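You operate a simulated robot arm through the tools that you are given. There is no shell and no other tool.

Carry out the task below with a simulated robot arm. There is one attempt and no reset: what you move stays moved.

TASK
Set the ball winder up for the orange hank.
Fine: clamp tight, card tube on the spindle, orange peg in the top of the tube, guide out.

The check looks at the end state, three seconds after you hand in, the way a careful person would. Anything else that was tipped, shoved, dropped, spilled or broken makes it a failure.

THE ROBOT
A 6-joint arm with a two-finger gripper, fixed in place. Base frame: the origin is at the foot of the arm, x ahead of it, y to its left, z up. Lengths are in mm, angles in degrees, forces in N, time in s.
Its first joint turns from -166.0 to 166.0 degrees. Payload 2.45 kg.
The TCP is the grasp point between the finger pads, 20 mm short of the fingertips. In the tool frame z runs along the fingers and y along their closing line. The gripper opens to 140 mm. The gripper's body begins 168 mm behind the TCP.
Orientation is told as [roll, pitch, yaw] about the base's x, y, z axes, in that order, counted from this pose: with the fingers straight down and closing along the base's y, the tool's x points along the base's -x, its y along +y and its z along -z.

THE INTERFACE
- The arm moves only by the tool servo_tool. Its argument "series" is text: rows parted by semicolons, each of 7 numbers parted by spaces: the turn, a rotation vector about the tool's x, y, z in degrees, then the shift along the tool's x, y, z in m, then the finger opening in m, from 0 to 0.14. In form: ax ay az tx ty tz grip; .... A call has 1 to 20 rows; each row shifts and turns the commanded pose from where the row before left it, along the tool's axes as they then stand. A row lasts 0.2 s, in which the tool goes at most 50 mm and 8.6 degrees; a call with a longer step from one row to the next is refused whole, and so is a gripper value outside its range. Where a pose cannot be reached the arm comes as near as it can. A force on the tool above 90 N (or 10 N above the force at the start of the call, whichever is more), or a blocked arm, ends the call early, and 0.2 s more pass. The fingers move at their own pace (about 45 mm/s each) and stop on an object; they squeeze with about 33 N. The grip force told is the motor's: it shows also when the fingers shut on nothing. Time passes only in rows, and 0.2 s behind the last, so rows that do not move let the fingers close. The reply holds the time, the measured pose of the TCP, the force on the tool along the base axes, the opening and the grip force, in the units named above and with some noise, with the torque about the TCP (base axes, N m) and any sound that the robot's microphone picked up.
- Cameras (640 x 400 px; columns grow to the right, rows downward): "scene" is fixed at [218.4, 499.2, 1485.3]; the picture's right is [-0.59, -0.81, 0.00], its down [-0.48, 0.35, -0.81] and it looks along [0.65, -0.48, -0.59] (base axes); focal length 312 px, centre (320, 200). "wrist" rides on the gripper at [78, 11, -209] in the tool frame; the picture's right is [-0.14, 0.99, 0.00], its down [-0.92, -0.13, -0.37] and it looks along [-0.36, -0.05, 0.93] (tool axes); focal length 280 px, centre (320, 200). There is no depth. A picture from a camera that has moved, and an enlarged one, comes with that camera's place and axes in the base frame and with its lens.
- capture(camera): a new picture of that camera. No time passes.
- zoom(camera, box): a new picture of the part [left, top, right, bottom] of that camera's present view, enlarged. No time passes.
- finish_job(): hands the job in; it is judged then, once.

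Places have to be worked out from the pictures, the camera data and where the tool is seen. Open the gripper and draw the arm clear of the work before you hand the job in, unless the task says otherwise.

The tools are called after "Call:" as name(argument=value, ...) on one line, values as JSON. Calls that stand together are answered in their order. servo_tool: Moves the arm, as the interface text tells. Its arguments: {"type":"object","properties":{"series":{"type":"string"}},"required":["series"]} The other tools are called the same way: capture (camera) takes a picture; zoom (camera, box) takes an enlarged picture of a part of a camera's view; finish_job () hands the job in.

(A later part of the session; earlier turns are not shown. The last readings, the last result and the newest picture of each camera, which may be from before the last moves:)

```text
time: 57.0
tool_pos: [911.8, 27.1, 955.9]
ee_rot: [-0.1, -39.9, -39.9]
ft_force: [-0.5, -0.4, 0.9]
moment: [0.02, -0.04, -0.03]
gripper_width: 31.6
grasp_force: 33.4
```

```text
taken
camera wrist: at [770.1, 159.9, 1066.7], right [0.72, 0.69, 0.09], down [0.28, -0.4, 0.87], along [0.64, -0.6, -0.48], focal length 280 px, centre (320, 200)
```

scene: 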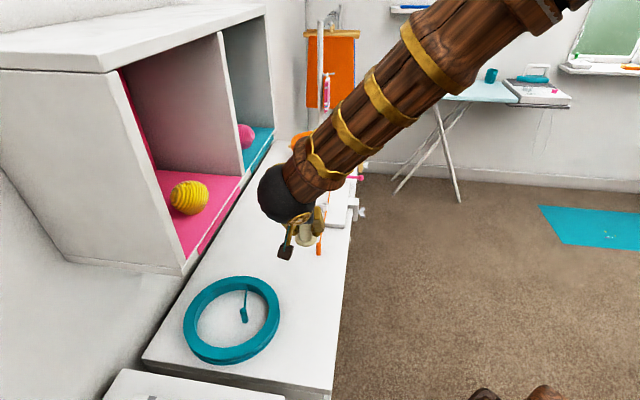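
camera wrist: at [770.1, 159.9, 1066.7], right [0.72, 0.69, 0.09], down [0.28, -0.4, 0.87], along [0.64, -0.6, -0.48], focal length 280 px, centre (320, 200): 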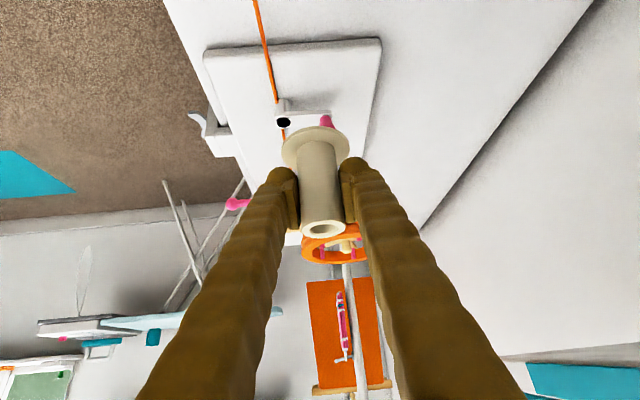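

On track with no limits hit. I continue to above the spindle.

Call:
servo_tool(series="0 0 0 -0.03199 0.00069 0.02675 0; 0 0 0 -0.03199 0.00069 0.02675 0; 0 0 0 -0.03199 0.00069 0.02675 0; 0 0 0 -0.03199 0.00069 0.02675 0; 0 0 0 -0.03199 0.00069 0.02675 0; 0 0 0 -0.016 0.0003 0.0134 0; 0 0 0 0 0 0 0")

Call:
capture(camera="wrist")

Call:
zoom(camera="wrist", box=[240, 60, 400, 160])

Call:
zoom(camera="scene", box=[272, 120, 368, 180])

```text
time: 58.6
tool_pos: [1091.9, -118.6, 954.9]
ee_rot: [-0.1, -40.0, -39.9]
ft_force: [-0.1, 0.1, -0.5]
moment: [0.02, 0.0, 0.02]
gripper_width: 32.1
grasp_force: 32.5
```

```text
taken
camera wrist: at [949.5, 14.4, 1065.7], right [0.72, 0.69, 0.09], down [0.28, -0.4, 0.87], along [0.64, -0.6, -0.48], focal length 280 px, centre (320, 200)
```

wrist: 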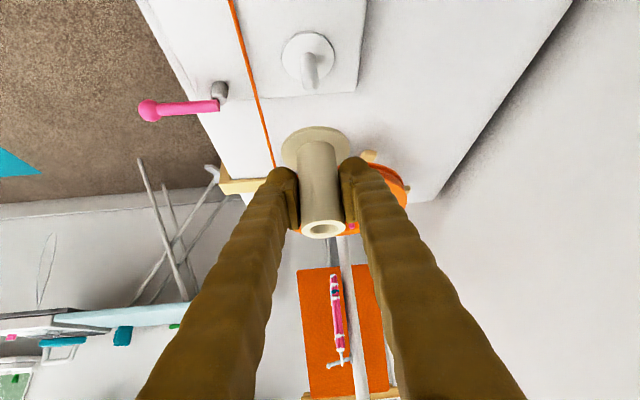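

```text
4.00 times, centred on (320, 110) of wrist
camera zoom: at [949.5, 14.4, 1065.7], right [0.72, 0.69, 0.09], down [0.28, -0.4, 0.87], along [0.64, -0.6, -0.48], focal length 1122 px, centre (320, 560)
```

zoom: 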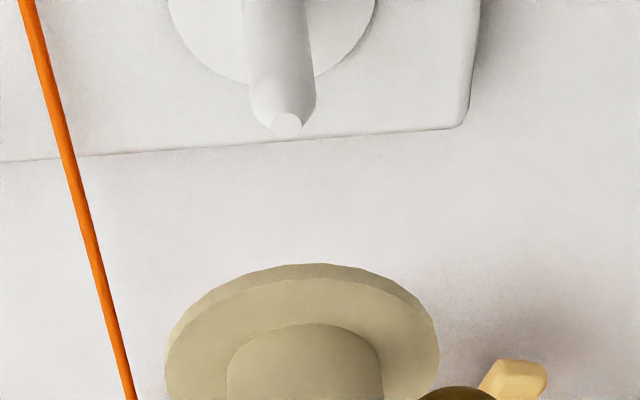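

```text
6.67 times, centred on (320, 150) of scene
camera zoom: at [218.4, 499.2, 1485.3], right [-0.59, -0.81, 0.0], down [-0.48, 0.35, -0.81], along [0.65, -0.48, -0.59], focal length 2077 px, centre (320, 533)
```

zoom: 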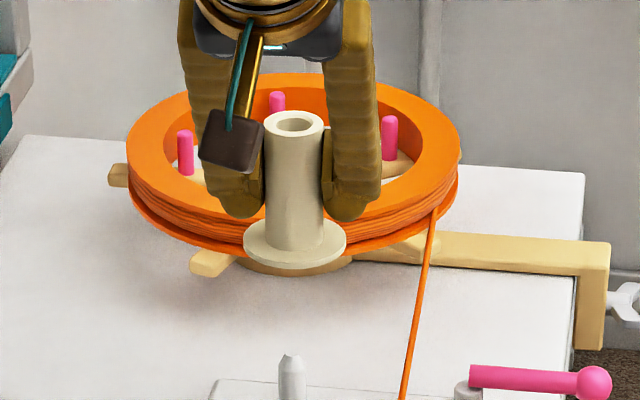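

The tube hangs about 70 mm above the spindle tip. I take a few more pose readings here and a closer look to work out the fine alignment.

Call:
servo_tool(series="0 0 0 0 0 0 0")

Call:
servo_tool(series="0 0 0 0 0 0 0")

Call:
servo_tool(series="0 0 0 0 0 0 0")

Call:
zoom(camera="wrist", box=[272, 40, 368, 100])

Call:
zoom(camera="wrist", box=[264, 115, 376, 185])

Call:
zoom(camera="wrist", box=[272, 190, 368, 250])

```text
time: 59.0
tool_pos: [1091.9, -118.1, 955.1]
ee_rot: [-0.2, -39.9, -39.9]
ft_force: [-0.1, -0.1, -0.6]
moment: [0.0, 0.0, 0.03]
gripper_width: 31.8
grasp_force: 33.4
```

```text
time: 59.4
tool_pos: [1090.8, -119.1, 955.1]
ee_rot: [-0.1, -39.9, -39.9]
ft_force: [0.1, 1.2, -0.4]
moment: [0.03, 0.0, -0.02]
gripper_width: 31.9
grasp_force: 33.1
```

```text
time: 59.8
tool_pos: [1091.4, -117.9, 956.3]
ee_rot: [0.0, -39.8, -39.9]
ft_force: [-0.5, -0.1, 0.4]
moment: [0.0, 0.02, 0.01]
gripper_width: 32.0
grasp_force: 33.2
```

```text
6.67 times, centred on (320, 70) of wrist
camera zoom: at [949.3, 14.5, 1065.6], right [0.72, 0.69, 0.09], down [0.28, -0.4, 0.87], along [0.64, -0.6, -0.48], focal length 1869 px, centre (320, 1067)
```

zoom: 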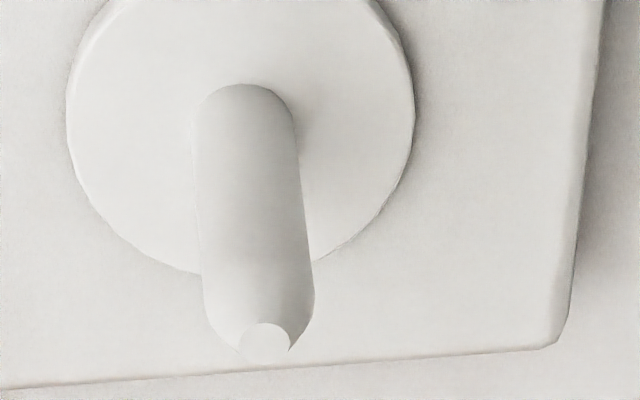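

```text
5.71 times, centred on (320, 150) of wrist
camera zoom: at [949.3, 14.5, 1065.6], right [0.72, 0.69, 0.09], down [0.28, -0.4, 0.87], along [0.64, -0.6, -0.48], focal length 1602 px, centre (320, 486)
```

zoom: 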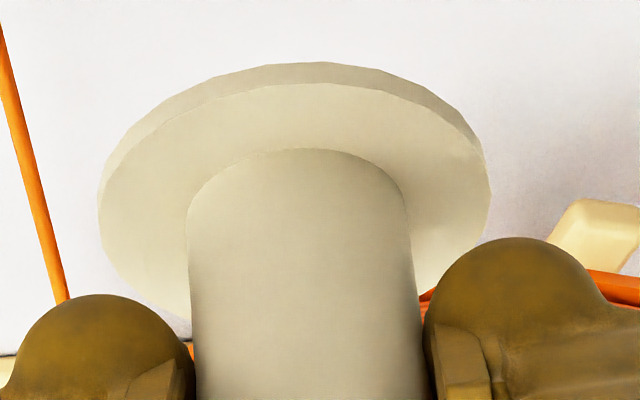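

```text
6.67 times, centred on (320, 220) of wrist
camera zoom: at [949.3, 14.5, 1065.6], right [0.72, 0.69, 0.09], down [0.28, -0.4, 0.87], along [0.64, -0.6, -0.48], focal length 1869 px, centre (320, 67)
```

zoom: 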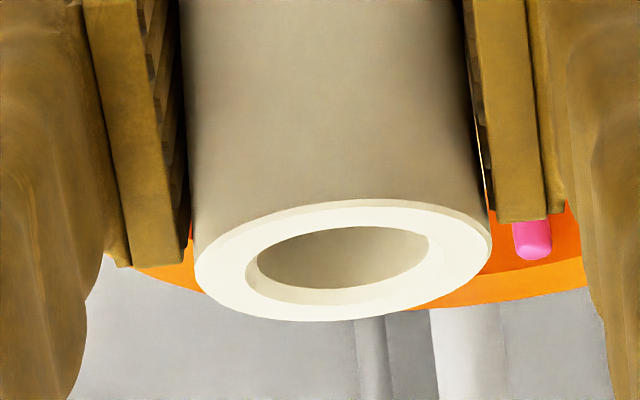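

Wrist view and scene view agree: the spindle is about 2 mm to +tool-y of the tube axis. I correct that, then turn to yaw 0 to measure the other direction.

Call:
servo_tool(series="0 0 0 0 0.00195 0 0; -5.13 0 -6.14 0 0 0 0; -5.13 0 -6.14 0 0 0 0; -5.13 0 -6.14 0 0 0 0; -5.13 0 -6.14 0 0 0 0; -5.13 0 -6.14 0 0 0 0; 0 0 0 0 0 0 0")

Call:
zoom(camera="wrist", box=[272, 40, 368, 100])

Call:
zoom(camera="wrist", box=[264, 115, 376, 185])

Call:
zoom(camera="scene", box=[272, 130, 368, 190])

```text
time: 61.4
tool_pos: [1091.3, -116.9, 954.6]
ee_rot: [-0.1, -39.8, 0.1]
ft_force: [0.2, -0.7, -0.5]
moment: [0.01, 0.01, 0.0]
gripper_width: 32.0
grasp_force: 33.6
```

```text
6.67 times, centred on (320, 70) of wrist
camera zoom: at [897.2, -105.5, 1065.7], right [0.1, 0.99, 0.09], down [0.47, -0.13, 0.87], along [0.88, -0.05, -0.48], focal length 1869 px, centre (320, 1067)
```

zoom: 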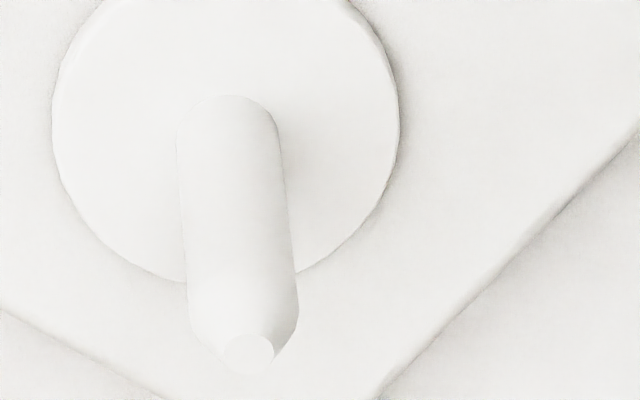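

```text
5.71 times, centred on (320, 150) of wrist
camera zoom: at [897.2, -105.5, 1065.7], right [0.1, 0.99, 0.09], down [0.47, -0.13, 0.87], along [0.88, -0.05, -0.48], focal length 1602 px, centre (320, 486)
```

zoom: 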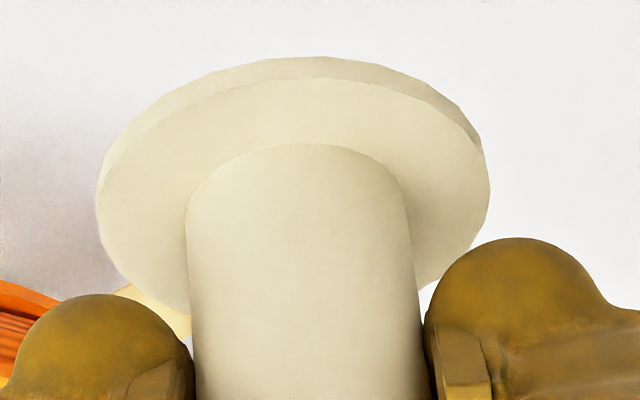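

```text
6.67 times, centred on (320, 160) of scene
camera zoom: at [218.4, 499.2, 1485.3], right [-0.59, -0.81, 0.0], down [-0.48, 0.35, -0.81], along [0.65, -0.48, -0.59], focal length 2077 px, centre (320, 467)
```

zoom: 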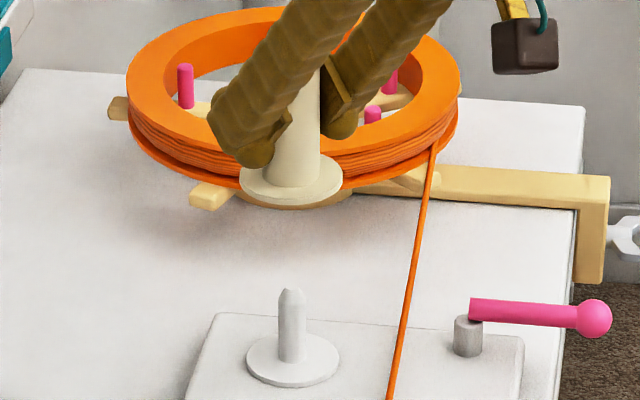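

At yaw 0 the wrist view puts the spindle within about 0.5 mm of the tube axis, and the scene view agrees. I lower the tube to about 13 mm above the spindle tip and check again.

Call:
servo_tool(series="0 0 0 0.00882 0 0.01055 0; 0 0 0 0.00882 0 0.01055 0; 0 0 0 0.00882 0 0.01055 0; 0 0 0 0.00882 0 0.01055 0; 0 0 0 0 0 0 0")

Call:
zoom(camera="scene", box=[288, 145, 352, 185])

Call:
zoom(camera="wrist", box=[240, 60, 400, 160])

```text
time: 62.6
tool_pos: [1091.4, -116.4, 900.5]
ee_rot: [-0.1, -39.9, 0.1]
ft_force: [0.3, -1.4, -0.8]
moment: [0.04, 0.0, 0.01]
gripper_width: 32.3
grasp_force: 32.6
```

```text
10.00 times, centred on (320, 165) of scene
camera zoom: at [218.4, 499.2, 1485.3], right [-0.59, -0.81, 0.0], down [-0.48, 0.35, -0.81], along [0.65, -0.48, -0.59], focal length 3116 px, centre (320, 550)
```

zoom: 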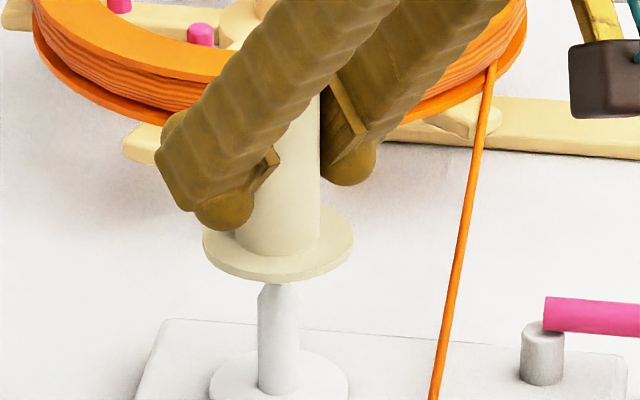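

```text
4.00 times, centred on (320, 110) of wrist
camera zoom: at [897.3, -105.6, 1010.4], right [0.1, 0.99, 0.09], down [0.47, -0.13, 0.87], along [0.88, -0.05, -0.48], focal length 1122 px, centre (320, 560)
```

zoom: 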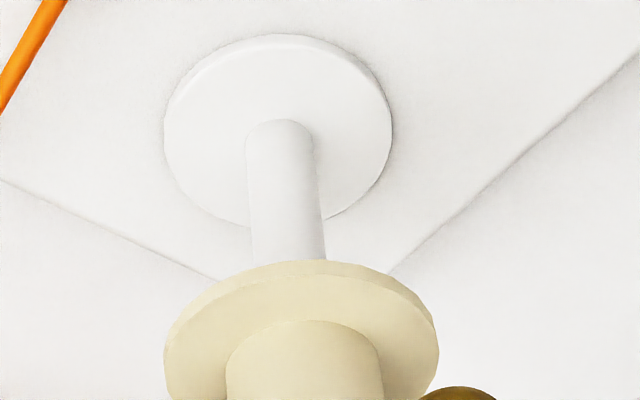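

Both views show the tube in line with the spindle. I lower 20 mm so the tip enters the bore and check the forces.

Call:
servo_tool(series="0 0 0 0.00385 0 0.0046 0; 0 0 0 0.00385 0 0.0046 0; 0 0 0 0.00256 0 0.00307 0; 0 0 0 0.00256 0 0.00307 0; 0 0 0 0 0 0 0")

Call:
zoom(camera="scene", box=[288, 145, 352, 185])

Call:
zoom(camera="wrist", box=[240, 60, 400, 160])

```text
time: 63.8
tool_pos: [1092.4, -116.2, 879.0]
ee_rot: [-0.2, -39.9, 0.2]
ft_force: [-0.2, 0.2, -0.7]
moment: [-0.03, 0.01, -0.01]
gripper_width: 31.9
grasp_force: 33.0
```

```text
10.00 times, centred on (320, 165) of scene
camera zoom: at [218.4, 499.2, 1485.3], right [-0.59, -0.81, 0.0], down [-0.48, 0.35, -0.81], along [0.65, -0.48, -0.59], focal length 3116 px, centre (320, 550)
```

zoom: 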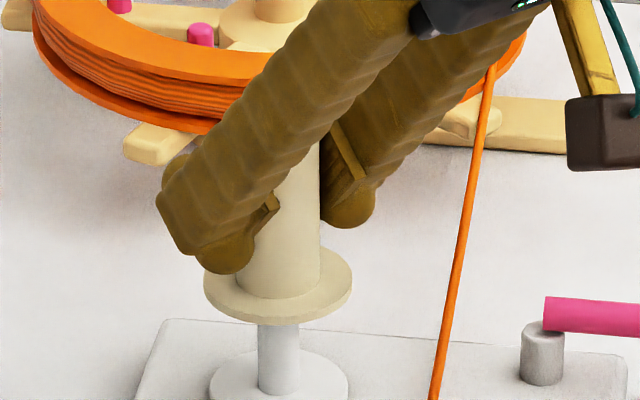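

```text
4.00 times, centred on (320, 110) of wrist
camera zoom: at [897.3, -105.4, 991.2], right [0.11, 0.99, 0.09], down [0.47, -0.13, 0.87], along [0.88, -0.05, -0.48], focal length 1122 px, centre (320, 560)
```

zoom: 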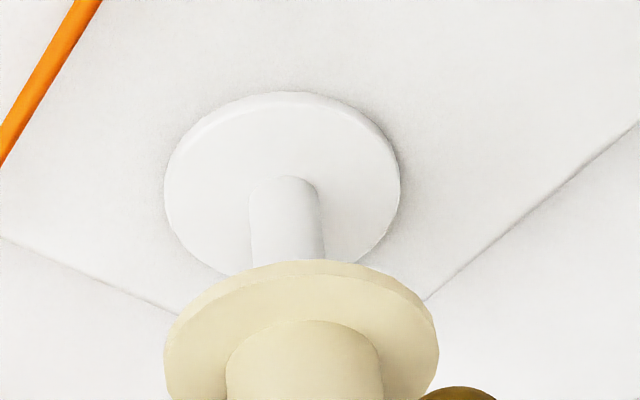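

No contact force with the bore about 6 mm over the tip, so it has entered. I continue lowering 30 mm.

Call:
servo_tool(series="0 0 0 0.00385 0 0.0046 0; 0 0 0 0.00385 0 0.0046 0; 0 0 0 0.00385 0 0.0046 0; 0 0 0 0.00385 0 0.0046 0; 0 0 0 0.00385 0 0.0046 0; 0 0 0 0 0 0 0")

Call:
zoom(camera="scene", box=[288, 155, 352, 195])

Call:
zoom(camera="wrist", box=[240, 60, 400, 160])

```text
time: 65.2
tool_pos: [1091.2, -115.6, 851.3]
ee_rot: [-0.1, -40.0, 0.0]
ft_force: [0.9, -0.6, -0.9]
moment: [-0.01, -0.03, -0.01]
gripper_width: 31.9
grasp_force: 33.0
```

```text
10.00 times, centred on (320, 175) of scene
camera zoom: at [218.4, 499.2, 1485.3], right [-0.59, -0.81, 0.0], down [-0.48, 0.35, -0.81], along [0.65, -0.48, -0.59], focal length 3116 px, centre (320, 450)
```

zoom: 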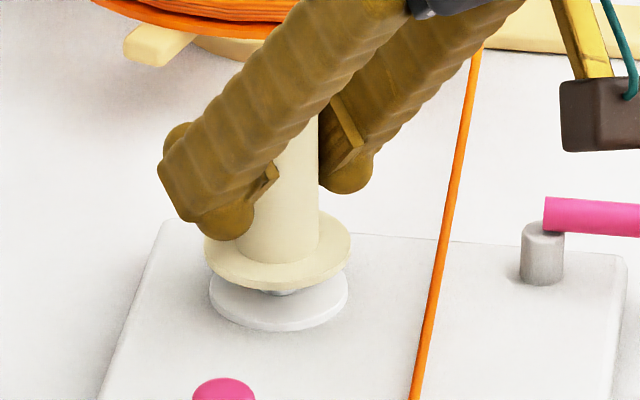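

```text
4.00 times, centred on (320, 110) of wrist
camera zoom: at [897.1, -104.6, 961.1], right [0.11, 0.99, 0.09], down [0.47, -0.13, 0.87], along [0.88, -0.05, -0.48], focal length 1122 px, centre (320, 560)
```

zoom: 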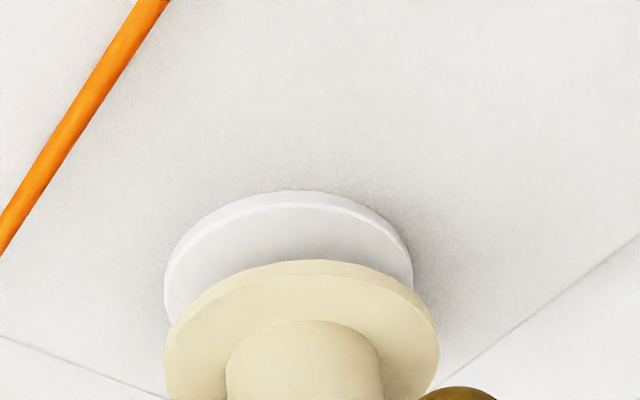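

The flange is about 15 mm above the spindle disc. I lower gently in small steps.

Call:
servo_tool(series="0 0 0 0.00256 0 0.00307 0; 0 0 0 0.00256 0 0.00307 0; 0 0 0 0.00192 0 0.0023 0; 0 0 0 0.00128 0 0.00153 0; 0 0 0 0 0 0 0")

Call:
zoom(camera="scene", box=[288, 155, 352, 195])

Call:
zoom(camera="wrist", box=[240, 100, 400, 200])

```text
time: 66.4
tool_pos: [1090.3, -117.0, 836.5]
ee_rot: [-0.1, -39.8, 0.1]
ft_force: [0.4, 0.0, -1.0]
moment: [-0.01, -0.06, 0.0]
gripper_width: 31.7
grasp_force: 32.4
```

```text
10.00 times, centred on (320, 175) of scene
camera zoom: at [218.4, 499.2, 1485.3], right [-0.59, -0.81, 0.0], down [-0.48, 0.35, -0.81], along [0.65, -0.48, -0.59], focal length 3116 px, centre (320, 450)
```

zoom: 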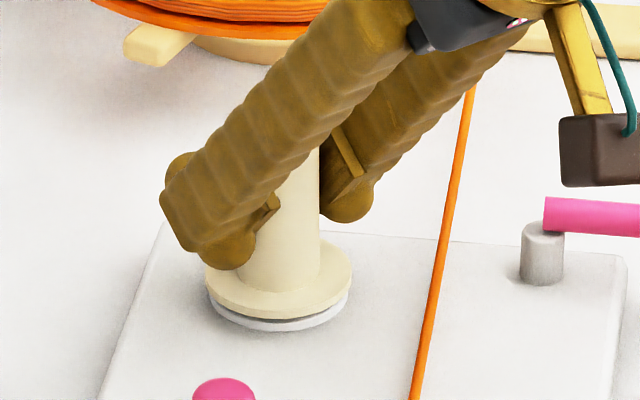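

```text
4.00 times, centred on (320, 150) of wrist
camera zoom: at [896.9, -104.9, 947.4], right [0.11, 0.99, 0.09], down [0.47, -0.13, 0.87], along [0.88, -0.05, -0.48], focal length 1122 px, centre (320, 400)
```

zoom: 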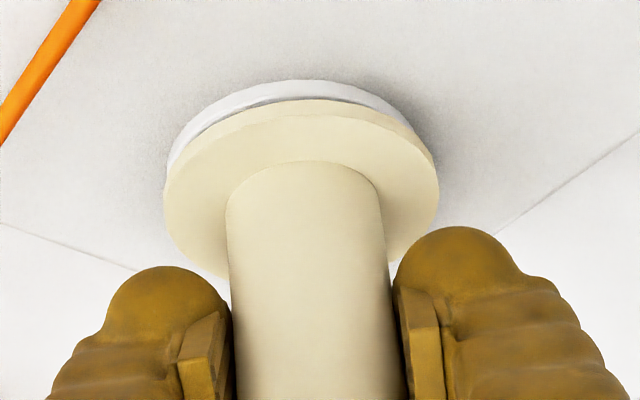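

Almost seated. I lower a few millimetres more in 1 mm steps, looking for contact.

Call:
servo_tool(series="0 0 0 0.00064 0 0.00077 0; 0 0 0 0.00064 0 0.00077 0; 0 0 0 0.00064 0 0.00077 0; 0 0 0 0 0 0 0")

Call:
zoom(camera="scene", box=[288, 155, 352, 195])

```text
time: 67.4
tool_pos: [1092.8, -117.1, 834.7]
ee_rot: [-0.1, -39.9, 0.2]
ft_force: [-6.2, 0.8, 5.1]
moment: [0.02, 0.29, -0.03]
gripper_width: 32.2
grasp_force: 32.7
```

```text
10.00 times, centred on (320, 175) of scene
camera zoom: at [218.4, 499.2, 1485.3], right [-0.59, -0.81, 0.0], down [-0.48, 0.35, -0.81], along [0.65, -0.48, -0.59], focal length 3116 px, centre (320, 450)
```

zoom: 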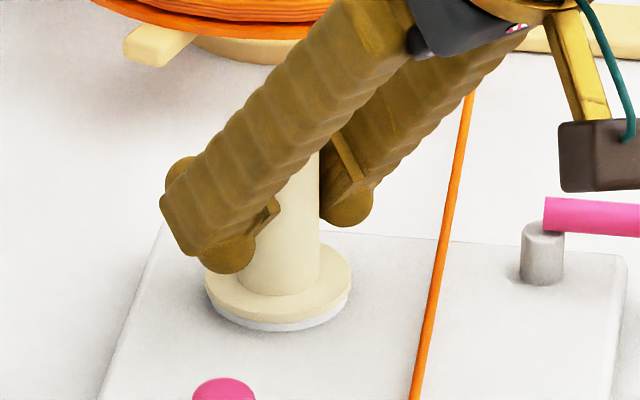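

Contact is felt (5 N up) and the flange is down on the disc. I open the fingers and lift away straight up.

Call:
servo_tool(series="0 0 0 0 0 0 0.04; 0 0 0 0 0 0 0.06; 0 0 0 0 0 0 0.06; 0 0 0 0 0 0 0.06")

Call:
zoom(camera="wrist", box=[240, 100, 400, 200])

Call:
zoom(camera="scene", box=[288, 155, 352, 195])

```text
time: 68.4
tool_pos: [1091.4, -116.5, 833.4]
ee_rot: [-0.2, -39.9, 0.1]
ft_force: [-0.1, 0.7, 0.2]
moment: [0.01, -0.02, 0.03]
gripper_width: 60.0
grasp_force: 0.1
```

```text
4.00 times, centred on (320, 150) of wrist
camera zoom: at [897.9, -105.6, 944.5], right [0.1, 0.99, 0.09], down [0.47, -0.13, 0.87], along [0.88, -0.05, -0.48], focal length 1122 px, centre (320, 400)
```

zoom: 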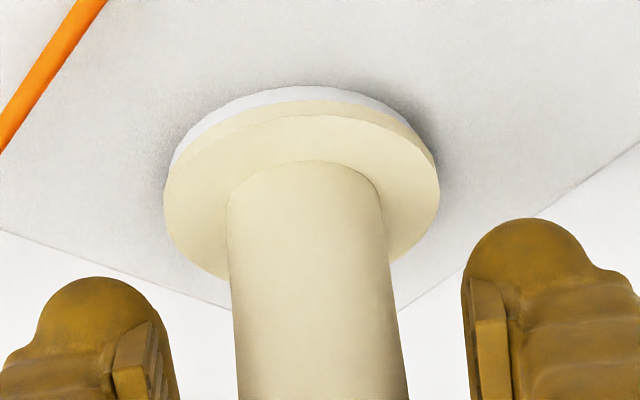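

```text
10.00 times, centred on (320, 175) of scene
camera zoom: at [218.4, 499.2, 1485.3], right [-0.59, -0.81, 0.0], down [-0.48, 0.35, -0.81], along [0.65, -0.48, -0.59], focal length 3116 px, centre (320, 450)
```

zoom: 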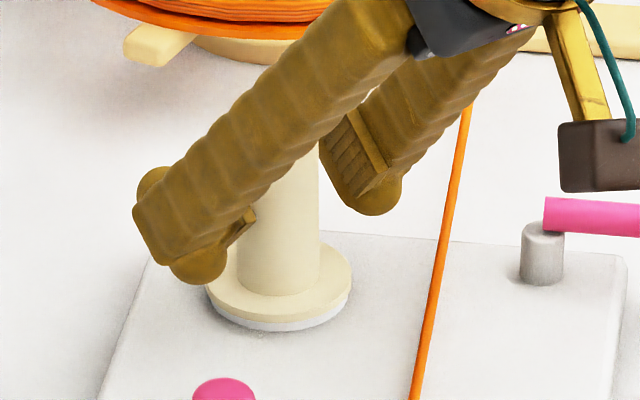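

The tube is seated on the spindle, upright and released. I lift to 15 mm above its top and record where the rim appears, for placing the peg later.

Call:
servo_tool(series="0 0 0 -0.0064 0 -0.0077 0.06; 0 0 0 -0.0109 0 -0.013 0.06; 0 0 0 -0.0109 0 -0.013 0.06; 0 0 0 0 0 0 0.06")

Call:
zoom(camera="wrist", box=[240, 110, 400, 210])

Call:
zoom(camera="scene", box=[288, 145, 352, 185])

```text
time: 69.4
tool_pos: [1093.0, -116.4, 878.2]
ee_rot: [-0.1, -39.8, 0.1]
ft_force: [1.2, 0.7, 0.5]
moment: [0.0, -0.01, 0.0]
gripper_width: 60.5
grasp_force: 0.1
```

```text
4.00 times, centred on (320, 160) of wrist
camera zoom: at [898.0, -105.3, 988.0], right [0.1, 0.99, 0.09], down [0.47, -0.13, 0.87], along [0.88, -0.05, -0.48], focal length 1122 px, centre (320, 360)
```

zoom: 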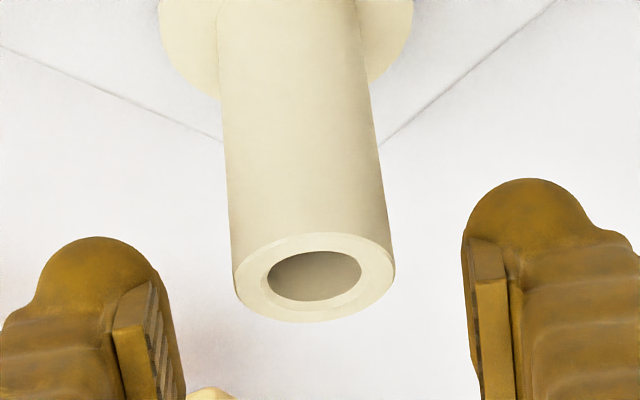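

```text
10.00 times, centred on (320, 165) of scene
camera zoom: at [218.4, 499.2, 1485.3], right [-0.59, -0.81, 0.0], down [-0.48, 0.35, -0.81], along [0.65, -0.48, -0.59], focal length 3116 px, centre (320, 550)
```

zoom: 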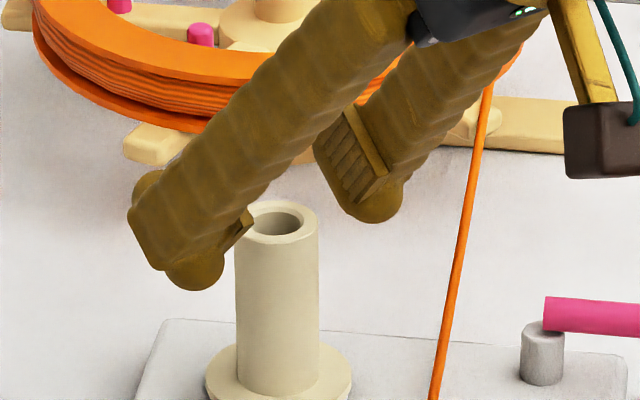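

Rim centred on the tool axis at yaw 0; tube top z≈862. I turn to yaw -40 here to record the same reference in the orientation I'll use for the peg.

Call:
servo_tool(series="5.13 0 6.14 0 0 0 0.06; 5.13 0 6.14 0 0 0 0.06; 5.13 0 6.14 0 0 0 0.06; 5.13 0 6.14 0 0 0 0.06; 5.13 0 6.14 0 0 0 0.06; 0 0 0 0 0 0 0.06")

Call:
zoom(camera="wrist", box=[240, 110, 400, 210])

Call:
servo_tool(series="0 0 0 0 0 0 0.06")

Call:
servo_tool(series="0 0 0 0 0 0 0.06")

Call:
servo_tool(series="0 0 0 0 0 0 0.06")

```text
time: 70.8
tool_pos: [1089.5, -115.9, 876.6]
ee_rot: [-0.9, -38.9, -31.2]
ft_force: [0.7, -0.1, -0.6]
moment: [-0.02, 0.02, -0.01]
gripper_width: 59.8
grasp_force: 0.0
out of reach, approached as far as the arm can: row 1, 2
```

```text
4.00 times, centred on (320, 160) of wrist
camera zoom: at [932.1, -5.5, 989.6], right [0.61, 0.79, 0.08], down [0.35, -0.36, 0.87], along [0.71, -0.5, -0.49], focal length 1122 px, centre (320, 360)
```

zoom: 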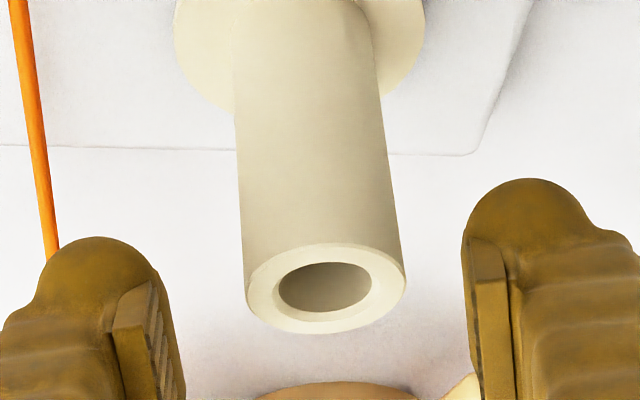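

```text
time: 71.2
tool_pos: [1089.0, -116.3, 876.2]
ee_rot: [-0.8, -38.9, -31.2]
ft_force: [-0.2, 0.5, 0.6]
moment: [-0.01, -0.04, 0.01]
gripper_width: 60.2
grasp_force: 0.1
```

```text
time: 71.6
tool_pos: [1089.1, -117.0, 876.0]
ee_rot: [-0.7, -38.9, -31.0]
ft_force: [0.5, 0.5, -0.2]
moment: [0.02, 0.0, 0.0]
gripper_width: 60.0
grasp_force: 0.0
```

```text
time: 72.0
tool_pos: [1090.0, -118.0, 876.5]
ee_rot: [-0.8, -39.0, -31.1]
ft_force: [0.5, -0.1, -0.1]
moment: [-0.01, 0.0, -0.01]
gripper_width: 60.3
grasp_force: 0.1
```

The wrist passed near a singularity and lost a little orientation (roll -0.8°, pitch -38.9°, yaw -31°). I raise well clear, then trim the orientation back.

Call:
servo_tool(series="0 0 0 -0.0256 0 -0.0307 0.06; 0 0 0 -0.0256 0 -0.0307 0.06; -0.8 -1 0 0 0 0 0.06; 4.9 0 5.86 0 0 0 0.06; 0 0 0 0 0 0 0.06")

Call:
servo_tool(series="0 0 0 0 0 0 0.06")

Call:
capture(camera="wrist")

Call:
capture(camera="scene")

```text
time: 73.2
tool_pos: [1091.0, -116.5, 956.0]
ee_rot: [0.0, -39.9, -38.7]
ft_force: [0.7, 0.7, -0.3]
moment: [0.01, 0.0, -0.02]
gripper_width: 60.1
grasp_force: 0.1
```

```text
time: 73.6
tool_pos: [1090.1, -116.2, 956.0]
ee_rot: [-0.1, -39.9, -38.8]
ft_force: [-0.3, -0.7, 0.1]
moment: [0.01, 0.0, 0.0]
gripper_width: 60.0
grasp_force: 0.1
```

```text
taken
camera wrist: at [946.0, 13.4, 1066.0], right [0.7, 0.71, 0.09], down [0.29, -0.39, 0.87], along [0.65, -0.59, -0.48], focal length 280 px, centre (320, 200)
```

wrist: 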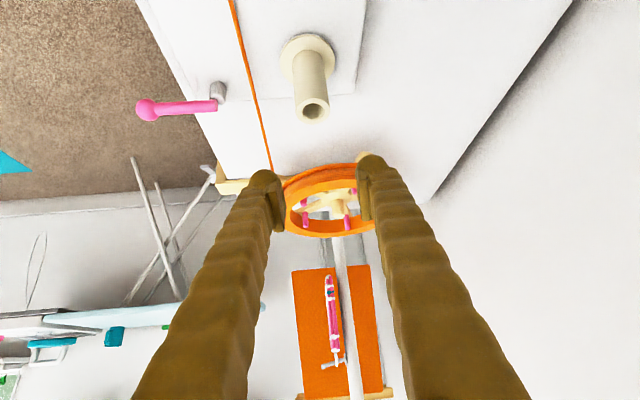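

```text
taken
```

scene: 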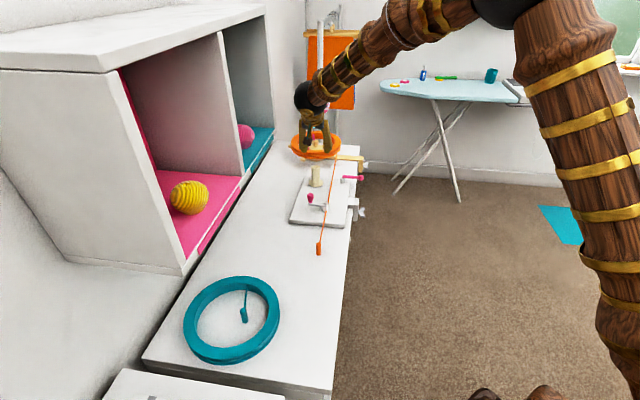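

Orientation restored, and the tube stands straight on the spindle. I turn to yaw -45 and travel back over the peg.

Call:
servo_tool(series="3.97 0 4.76 0 0 0 0.05; 0 0 0 0.0154 -0.0039 -0.0129 0.05; 0 0 0 0.03086 -0.00779 -0.0258 0.05; 0 0 0 0.03086 -0.00779 -0.0258 0.05; 0 0 0 0.03086 -0.00779 -0.0258 0.05; 0 0 0 0.03086 -0.00779 -0.0258 0.05; 0 0 0 0.03086 -0.00779 -0.0258 0.05; 0 0 0 0.03086 -0.00779 -0.0258 0.05; 0 0 0 0.03086 -0.00779 -0.0258 0.05; 0 0 0 0.03086 -0.00779 -0.0258 0.05; 0 0 0 0.0154 -0.0039 -0.0129 0.05; 0 0 0 0 0 0 0.05")

Call:
capture(camera="wrist")

Call:
zoom(camera="wrist", box=[240, 20, 400, 120])

```text
time: 76.2
tool_pos: [786.4, 88.8, 955.8]
ee_rot: [0.0, -39.9, -45.0]
ft_force: [-1.0, 0.1, -0.3]
moment: [-0.01, -0.01, 0.0]
gripper_width: 50.2
grasp_force: 0.1
```

```text
taken
camera wrist: at [656.1, 232.8, 1065.7], right [0.77, 0.63, 0.09], down [0.24, -0.42, 0.87], along [0.58, -0.65, -0.48], focal length 280 px, centre (320, 200)
```

wrist: 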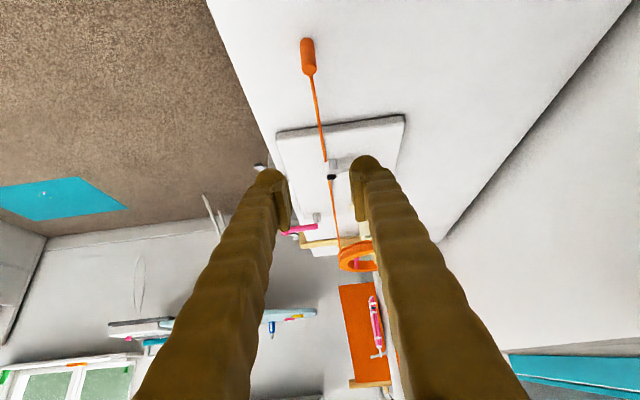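

```text
4.00 times, centred on (320, 70) of wrist
camera zoom: at [656.1, 232.8, 1065.7], right [0.77, 0.63, 0.09], down [0.24, -0.42, 0.87], along [0.58, -0.65, -0.48], focal length 1122 px, centre (320, 720)
```

zoom: 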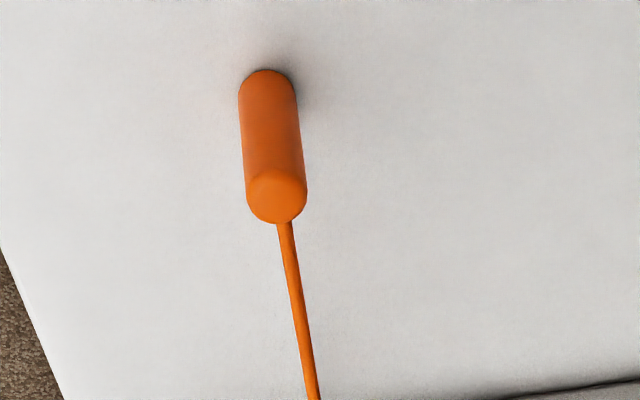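

The yarn leaves the peg straight ahead between the fingers, which is ideal. The peg is about 1.5 mm to +y and 4 mm nearer than the tool axis; I correct and lower 100 mm.

Call:
servo_tool(series="0 0 0 0.0224 0.0005 0.0247 0.05; 0 0 0 0.0224 0.0005 0.0247 0.05; 0 0 0 0.0224 0.0005 0.0247 0.05; 0 0 0 0 0 0 0.05")

Call:
zoom(camera="wrist", box=[240, 80, 400, 180])

Call:
zoom(camera="scene", box=[272, 205, 368, 265])

```text
time: 77.2
tool_pos: [784.7, 91.1, 855.8]
ee_rot: [-0.1, -39.8, -45.0]
ft_force: [-0.3, -0.1, 0.6]
moment: [0.01, 0.01, -0.01]
gripper_width: 50.0
grasp_force: 0.0
```

```text
4.00 times, centred on (320, 130) of wrist
camera zoom: at [654.6, 236.4, 966.1], right [0.77, 0.63, 0.09], down [0.24, -0.42, 0.87], along [0.58, -0.65, -0.48], focal length 1122 px, centre (320, 480)
```

zoom: 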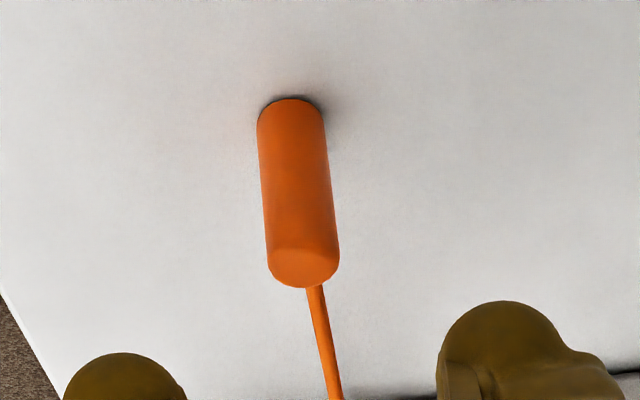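

```text
6.67 times, centred on (320, 235) of scene
camera zoom: at [218.4, 499.2, 1485.3], right [-0.59, -0.81, 0.0], down [-0.48, 0.35, -0.81], along [0.65, -0.48, -0.59], focal length 2077 px, centre (320, -33)
```

zoom: 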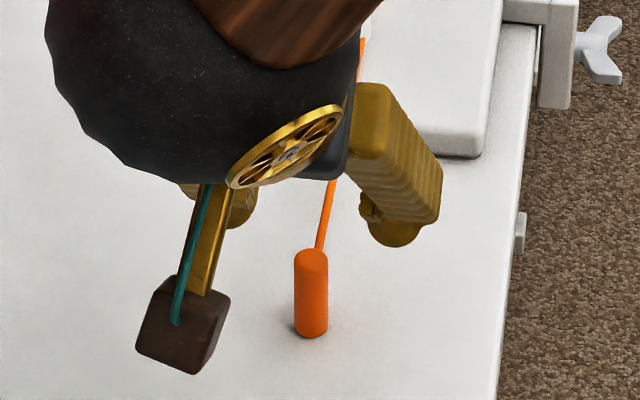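

The peg is within about 1 mm sideways and about 2 mm ahead of the tool axis. I lower around it so the fingers will grip its upper part, leaving about 19 mm free at the bottom.

Call:
servo_tool(series="0 0 0 0.01117 0.00023 0.01413 0.045; 0 0 0 0.01117 0.00023 0.01413 0.045; 0 0 0 0.01117 0.00023 0.01413 0.045; 0 0 0 0 0 0 0.045")

Call:
zoom(camera="wrist", box=[240, 110, 400, 210])

Call:
zoom(camera="scene", box=[272, 205, 368, 265])

```text
time: 78.2
tool_pos: [784.9, 92.3, 802.0]
ee_rot: [0.0, -40.0, -45.0]
ft_force: [0.8, -0.1, -0.6]
moment: [-0.02, 0.02, -0.02]
gripper_width: 44.8
grasp_force: 0.2
```

```text
4.00 times, centred on (320, 160) of wrist
camera zoom: at [655.1, 236.8, 912.1], right [0.77, 0.63, 0.09], down [0.24, -0.42, 0.87], along [0.58, -0.65, -0.48], focal length 1122 px, centre (320, 360)
```

zoom: 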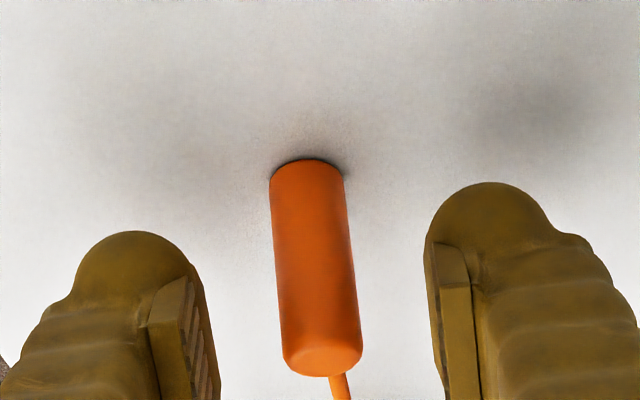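

```text
6.67 times, centred on (320, 235) of scene
camera zoom: at [218.4, 499.2, 1485.3], right [-0.59, -0.81, 0.0], down [-0.48, 0.35, -0.81], along [0.65, -0.48, -0.59], focal length 2077 px, centre (320, -33)
```

zoom: 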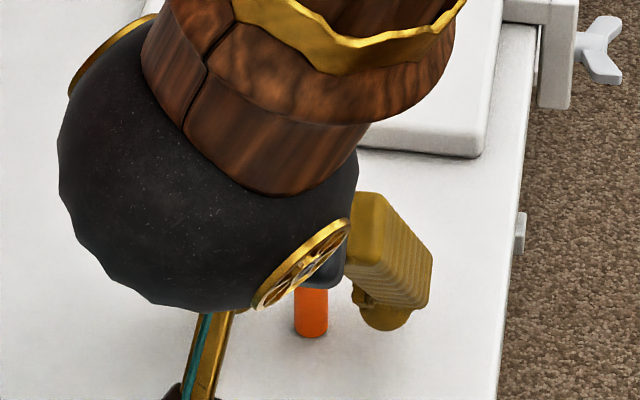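

The peg is between the fingers with the yarn leading away in front. I raise 4 mm to leave more of the peg's lower end free, then close.

Call:
servo_tool(series="0 0 0 -0.00257 0 -0.00307 0.045; 0 0 0 0 0 0 0.0; 0 0 0 0 0 0 0.0; 0 0 0 0 0 0 0.0; 0 0 0 0 0 0 0.0")

Call:
zoom(camera="wrist", box=[240, 110, 400, 210])

```text
time: 79.4
tool_pos: [785.5, 92.4, 806.4]
ee_rot: [-0.1, -39.9, -45.0]
ft_force: [-0.6, 0.0, -0.6]
moment: [-0.05, 0.03, 0.01]
gripper_width: 12.8
grasp_force: 32.9
```

```text
4.00 times, centred on (320, 160) of wrist
camera zoom: at [654.9, 237.2, 916.7], right [0.77, 0.63, 0.09], down [0.24, -0.42, 0.87], along [0.58, -0.65, -0.48], focal length 1122 px, centre (320, 360)
```

zoom: 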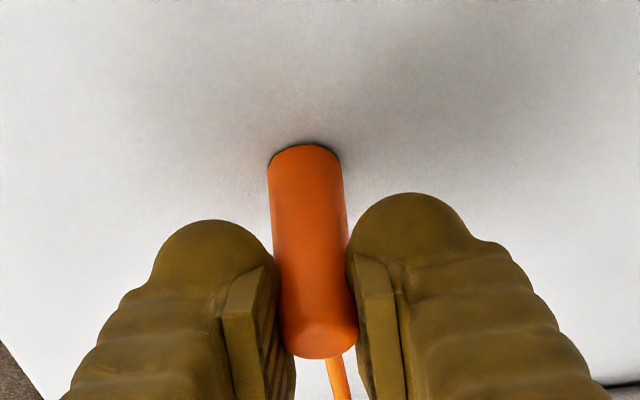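

Peg gripped (12.8 mm). I lift gently and watch the forces in case the yarn pulls.

Call:
servo_tool(series="0 0 0 -0.0064 0 -0.0077 0; 0 0 0 -0.0128 0 -0.01535 0; 0 0 0 -0.0128 0 -0.01535 0; 0 0 0 0 0 0 0")

Call:
zoom(camera="wrist", box=[240, 110, 400, 210])

Call:
zoom(camera="scene", box=[272, 165, 400, 245])

```text
time: 80.4
tool_pos: [786.5, 93.0, 858.5]
ee_rot: [0.0, -40.0, -44.9]
ft_force: [1.3, 0.3, -0.4]
moment: [0.0, 0.01, -0.02]
gripper_width: 12.4
grasp_force: 32.9
```

```text
4.00 times, centred on (320, 160) of wrist
camera zoom: at [655.4, 238.2, 967.6], right [0.77, 0.63, 0.09], down [0.24, -0.42, 0.87], along [0.58, -0.65, -0.48], focal length 1122 px, centre (320, 360)
```

zoom: 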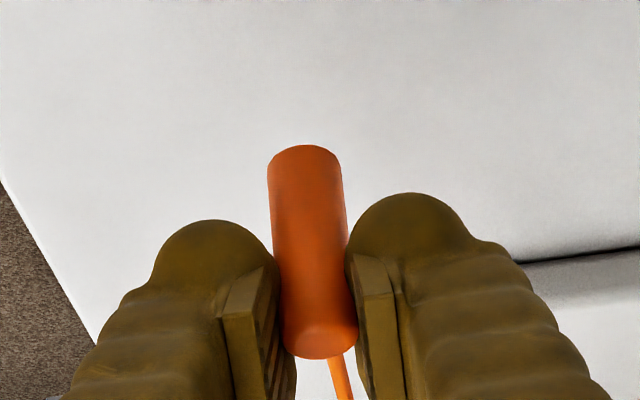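

```text
5.00 times, centred on (336, 205) of scene
camera zoom: at [218.4, 499.2, 1485.3], right [-0.59, -0.81, 0.0], down [-0.48, 0.35, -0.81], along [0.65, -0.48, -0.59], focal length 1558 px, centre (240, 175)
```

zoom: 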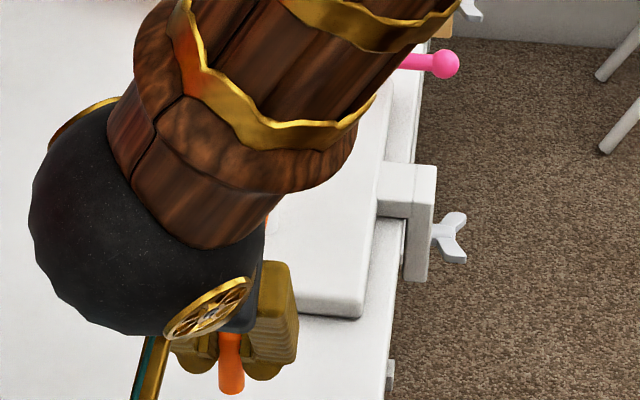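

Lifted with no yarn drag. I raise to travelling height and carry the peg toward the tube.

Call:
servo_tool(series="0 0 0 -0.0256 0 -0.0307 0; 0 0 0 -0.0256 0 -0.0307 0; 0 0 0 -0.0115 0 -0.0138 0; 0 0 0 -0.0155 0.0038 0.013 0; 0 0 0 -0.03102 0.00763 0.02594 0; 0 0 0 -0.03102 0.00763 0.02594 0; 0 0 0 -0.03102 0.00763 0.02594 0; 0 0 0 -0.03102 0.00763 0.02594 0; 0 0 0 0 0 0 0")

Call:
capture(camera="wrist")

Call:
capture(camera="scene")

```text
time: 82.4
tool_pos: [936.4, -9.1, 952.0]
ee_rot: [0.0, -39.9, -45.0]
ft_force: [0.0, -0.2, 0.0]
moment: [0.02, 0.01, 0.02]
gripper_width: 12.5
grasp_force: 32.6
```

```text
taken
camera wrist: at [806.2, 136.1, 1062.3], right [0.77, 0.63, 0.09], down [0.24, -0.42, 0.87], along [0.58, -0.65, -0.48], focal length 280 px, centre (320, 200)
```

wrist: 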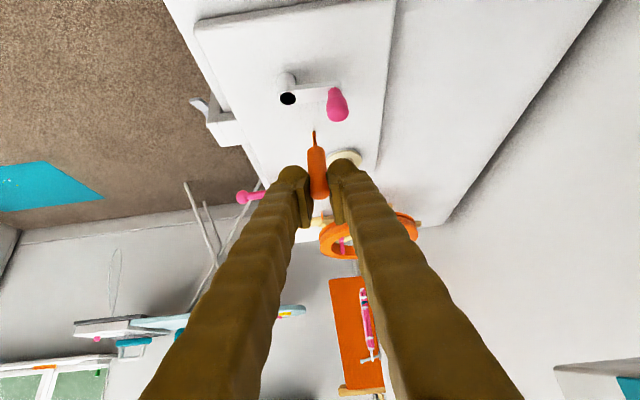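

```text
taken
```

scene: 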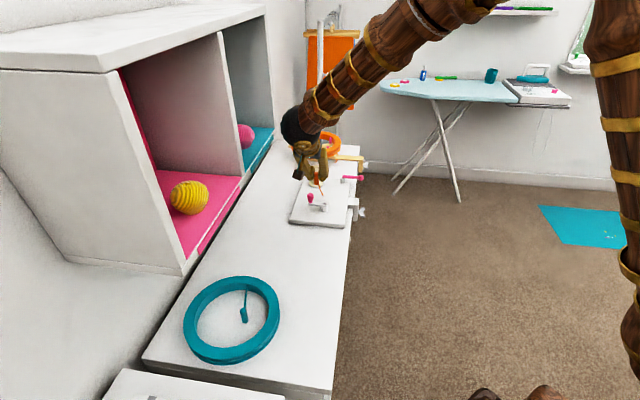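

No limits hit. I zoom in to see how the yarn is behaving as the peg moves.

Call:
zoom(camera="wrist", box=[240, 110, 400, 210])

Call:
zoom(camera="scene", box=[272, 125, 368, 185])

Call:
zoom(camera="scene", box=[272, 165, 368, 225])

```text
4.00 times, centred on (320, 160) of wrist
camera zoom: at [806.2, 136.1, 1062.3], right [0.77, 0.63, 0.09], down [0.24, -0.42, 0.87], along [0.58, -0.65, -0.48], focal length 1122 px, centre (320, 360)
```

zoom: 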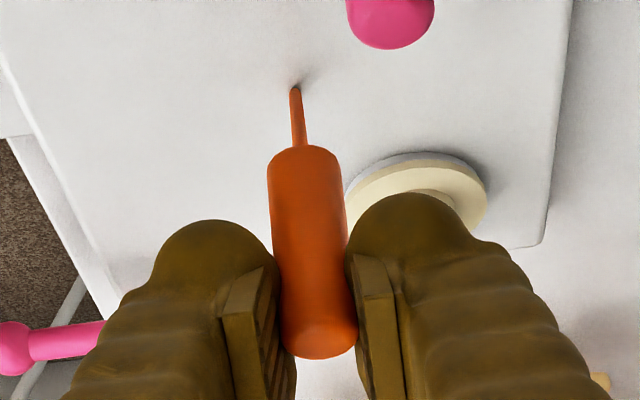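

```text
6.67 times, centred on (320, 155) of scene
camera zoom: at [218.4, 499.2, 1485.3], right [-0.59, -0.81, 0.0], down [-0.48, 0.35, -0.81], along [0.65, -0.48, -0.59], focal length 2077 px, centre (320, 500)
```

zoom: 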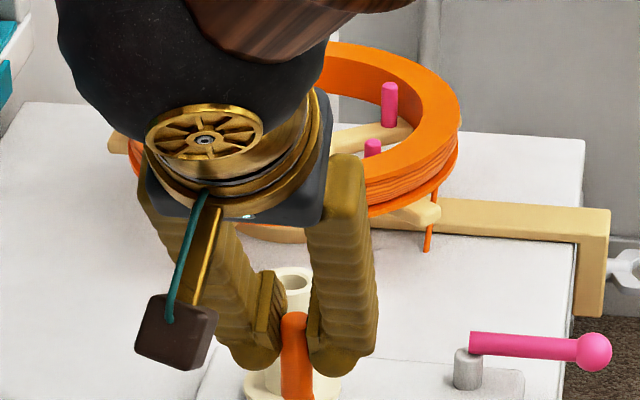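

```text
6.67 times, centred on (320, 195) of scene
camera zoom: at [218.4, 499.2, 1485.3], right [-0.59, -0.81, 0.0], down [-0.48, 0.35, -0.81], along [0.65, -0.48, -0.59], focal length 2077 px, centre (320, 233)
```

zoom: 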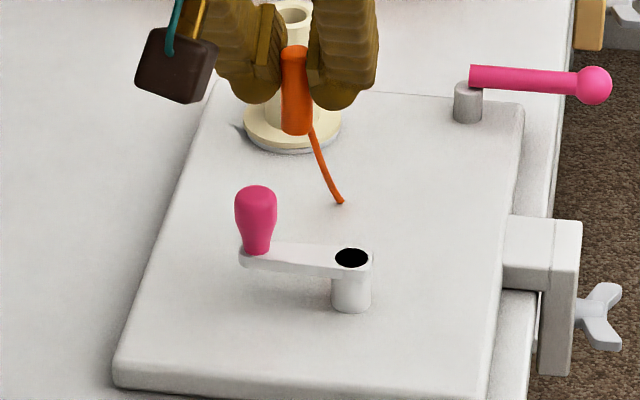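

The yarn is just hanging slack, no pull. I continue the rest of the way to above the tube.

Call:
servo_tool(series="0 0 0 -0.03102 0.00763 0.02594 0; 0 0 0 -0.03102 0.00763 0.02594 0; 0 0 0 -0.03102 0.00763 0.02594 0; 0 0 0 -0.03102 0.00763 0.02594 0; 0 0 0 -0.0155 0.0038 0.013 0; 0 0 0 0 0 0 0")

Call:
capture(camera="wrist")

Call:
zoom(camera="wrist", box=[240, 80, 400, 180])

Call:
zoom(camera="scene", box=[288, 130, 352, 170])

```text
time: 83.8
tool_pos: [1091.0, -114.0, 952.6]
ee_rot: [0.0, -39.8, -45.0]
ft_force: [-0.3, -0.6, 0.0]
moment: [0.0, 0.0, -0.01]
gripper_width: 12.7
grasp_force: 33.2
```

```text
taken
camera wrist: at [961.4, 30.6, 1062.5], right [0.77, 0.63, 0.09], down [0.24, -0.42, 0.87], along [0.58, -0.65, -0.48], focal length 280 px, centre (320, 200)
```

wrist: 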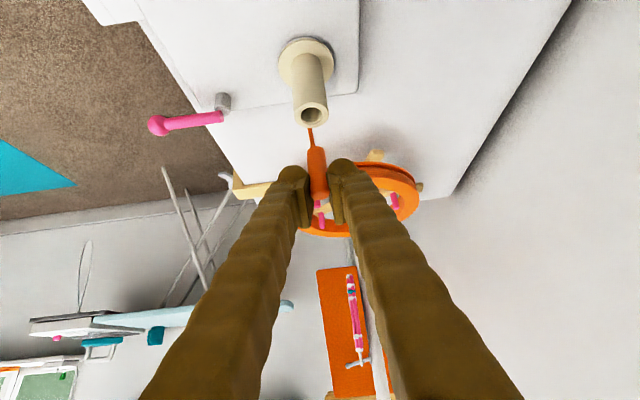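

```text
4.00 times, centred on (320, 130) of wrist
camera zoom: at [961.4, 30.6, 1062.5], right [0.77, 0.63, 0.09], down [0.24, -0.42, 0.87], along [0.58, -0.65, -0.48], focal length 1122 px, centre (320, 480)
```

zoom: 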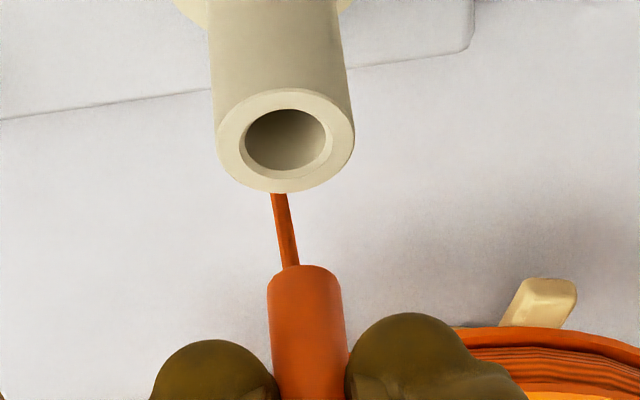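

```text
10.00 times, centred on (320, 150) of scene
camera zoom: at [218.4, 499.2, 1485.3], right [-0.59, -0.81, 0.0], down [-0.48, 0.35, -0.81], along [0.65, -0.48, -0.59], focal length 3116 px, centre (320, 700)
```

zoom: 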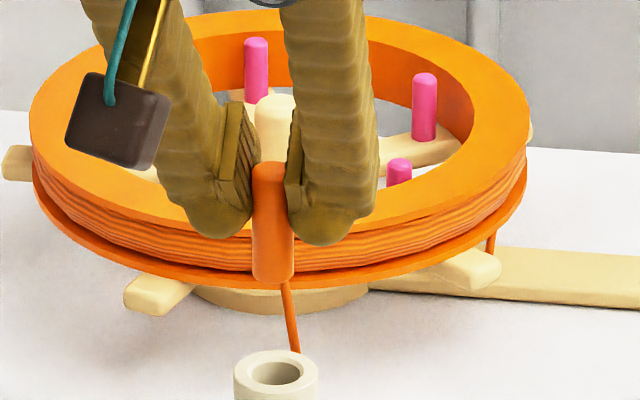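

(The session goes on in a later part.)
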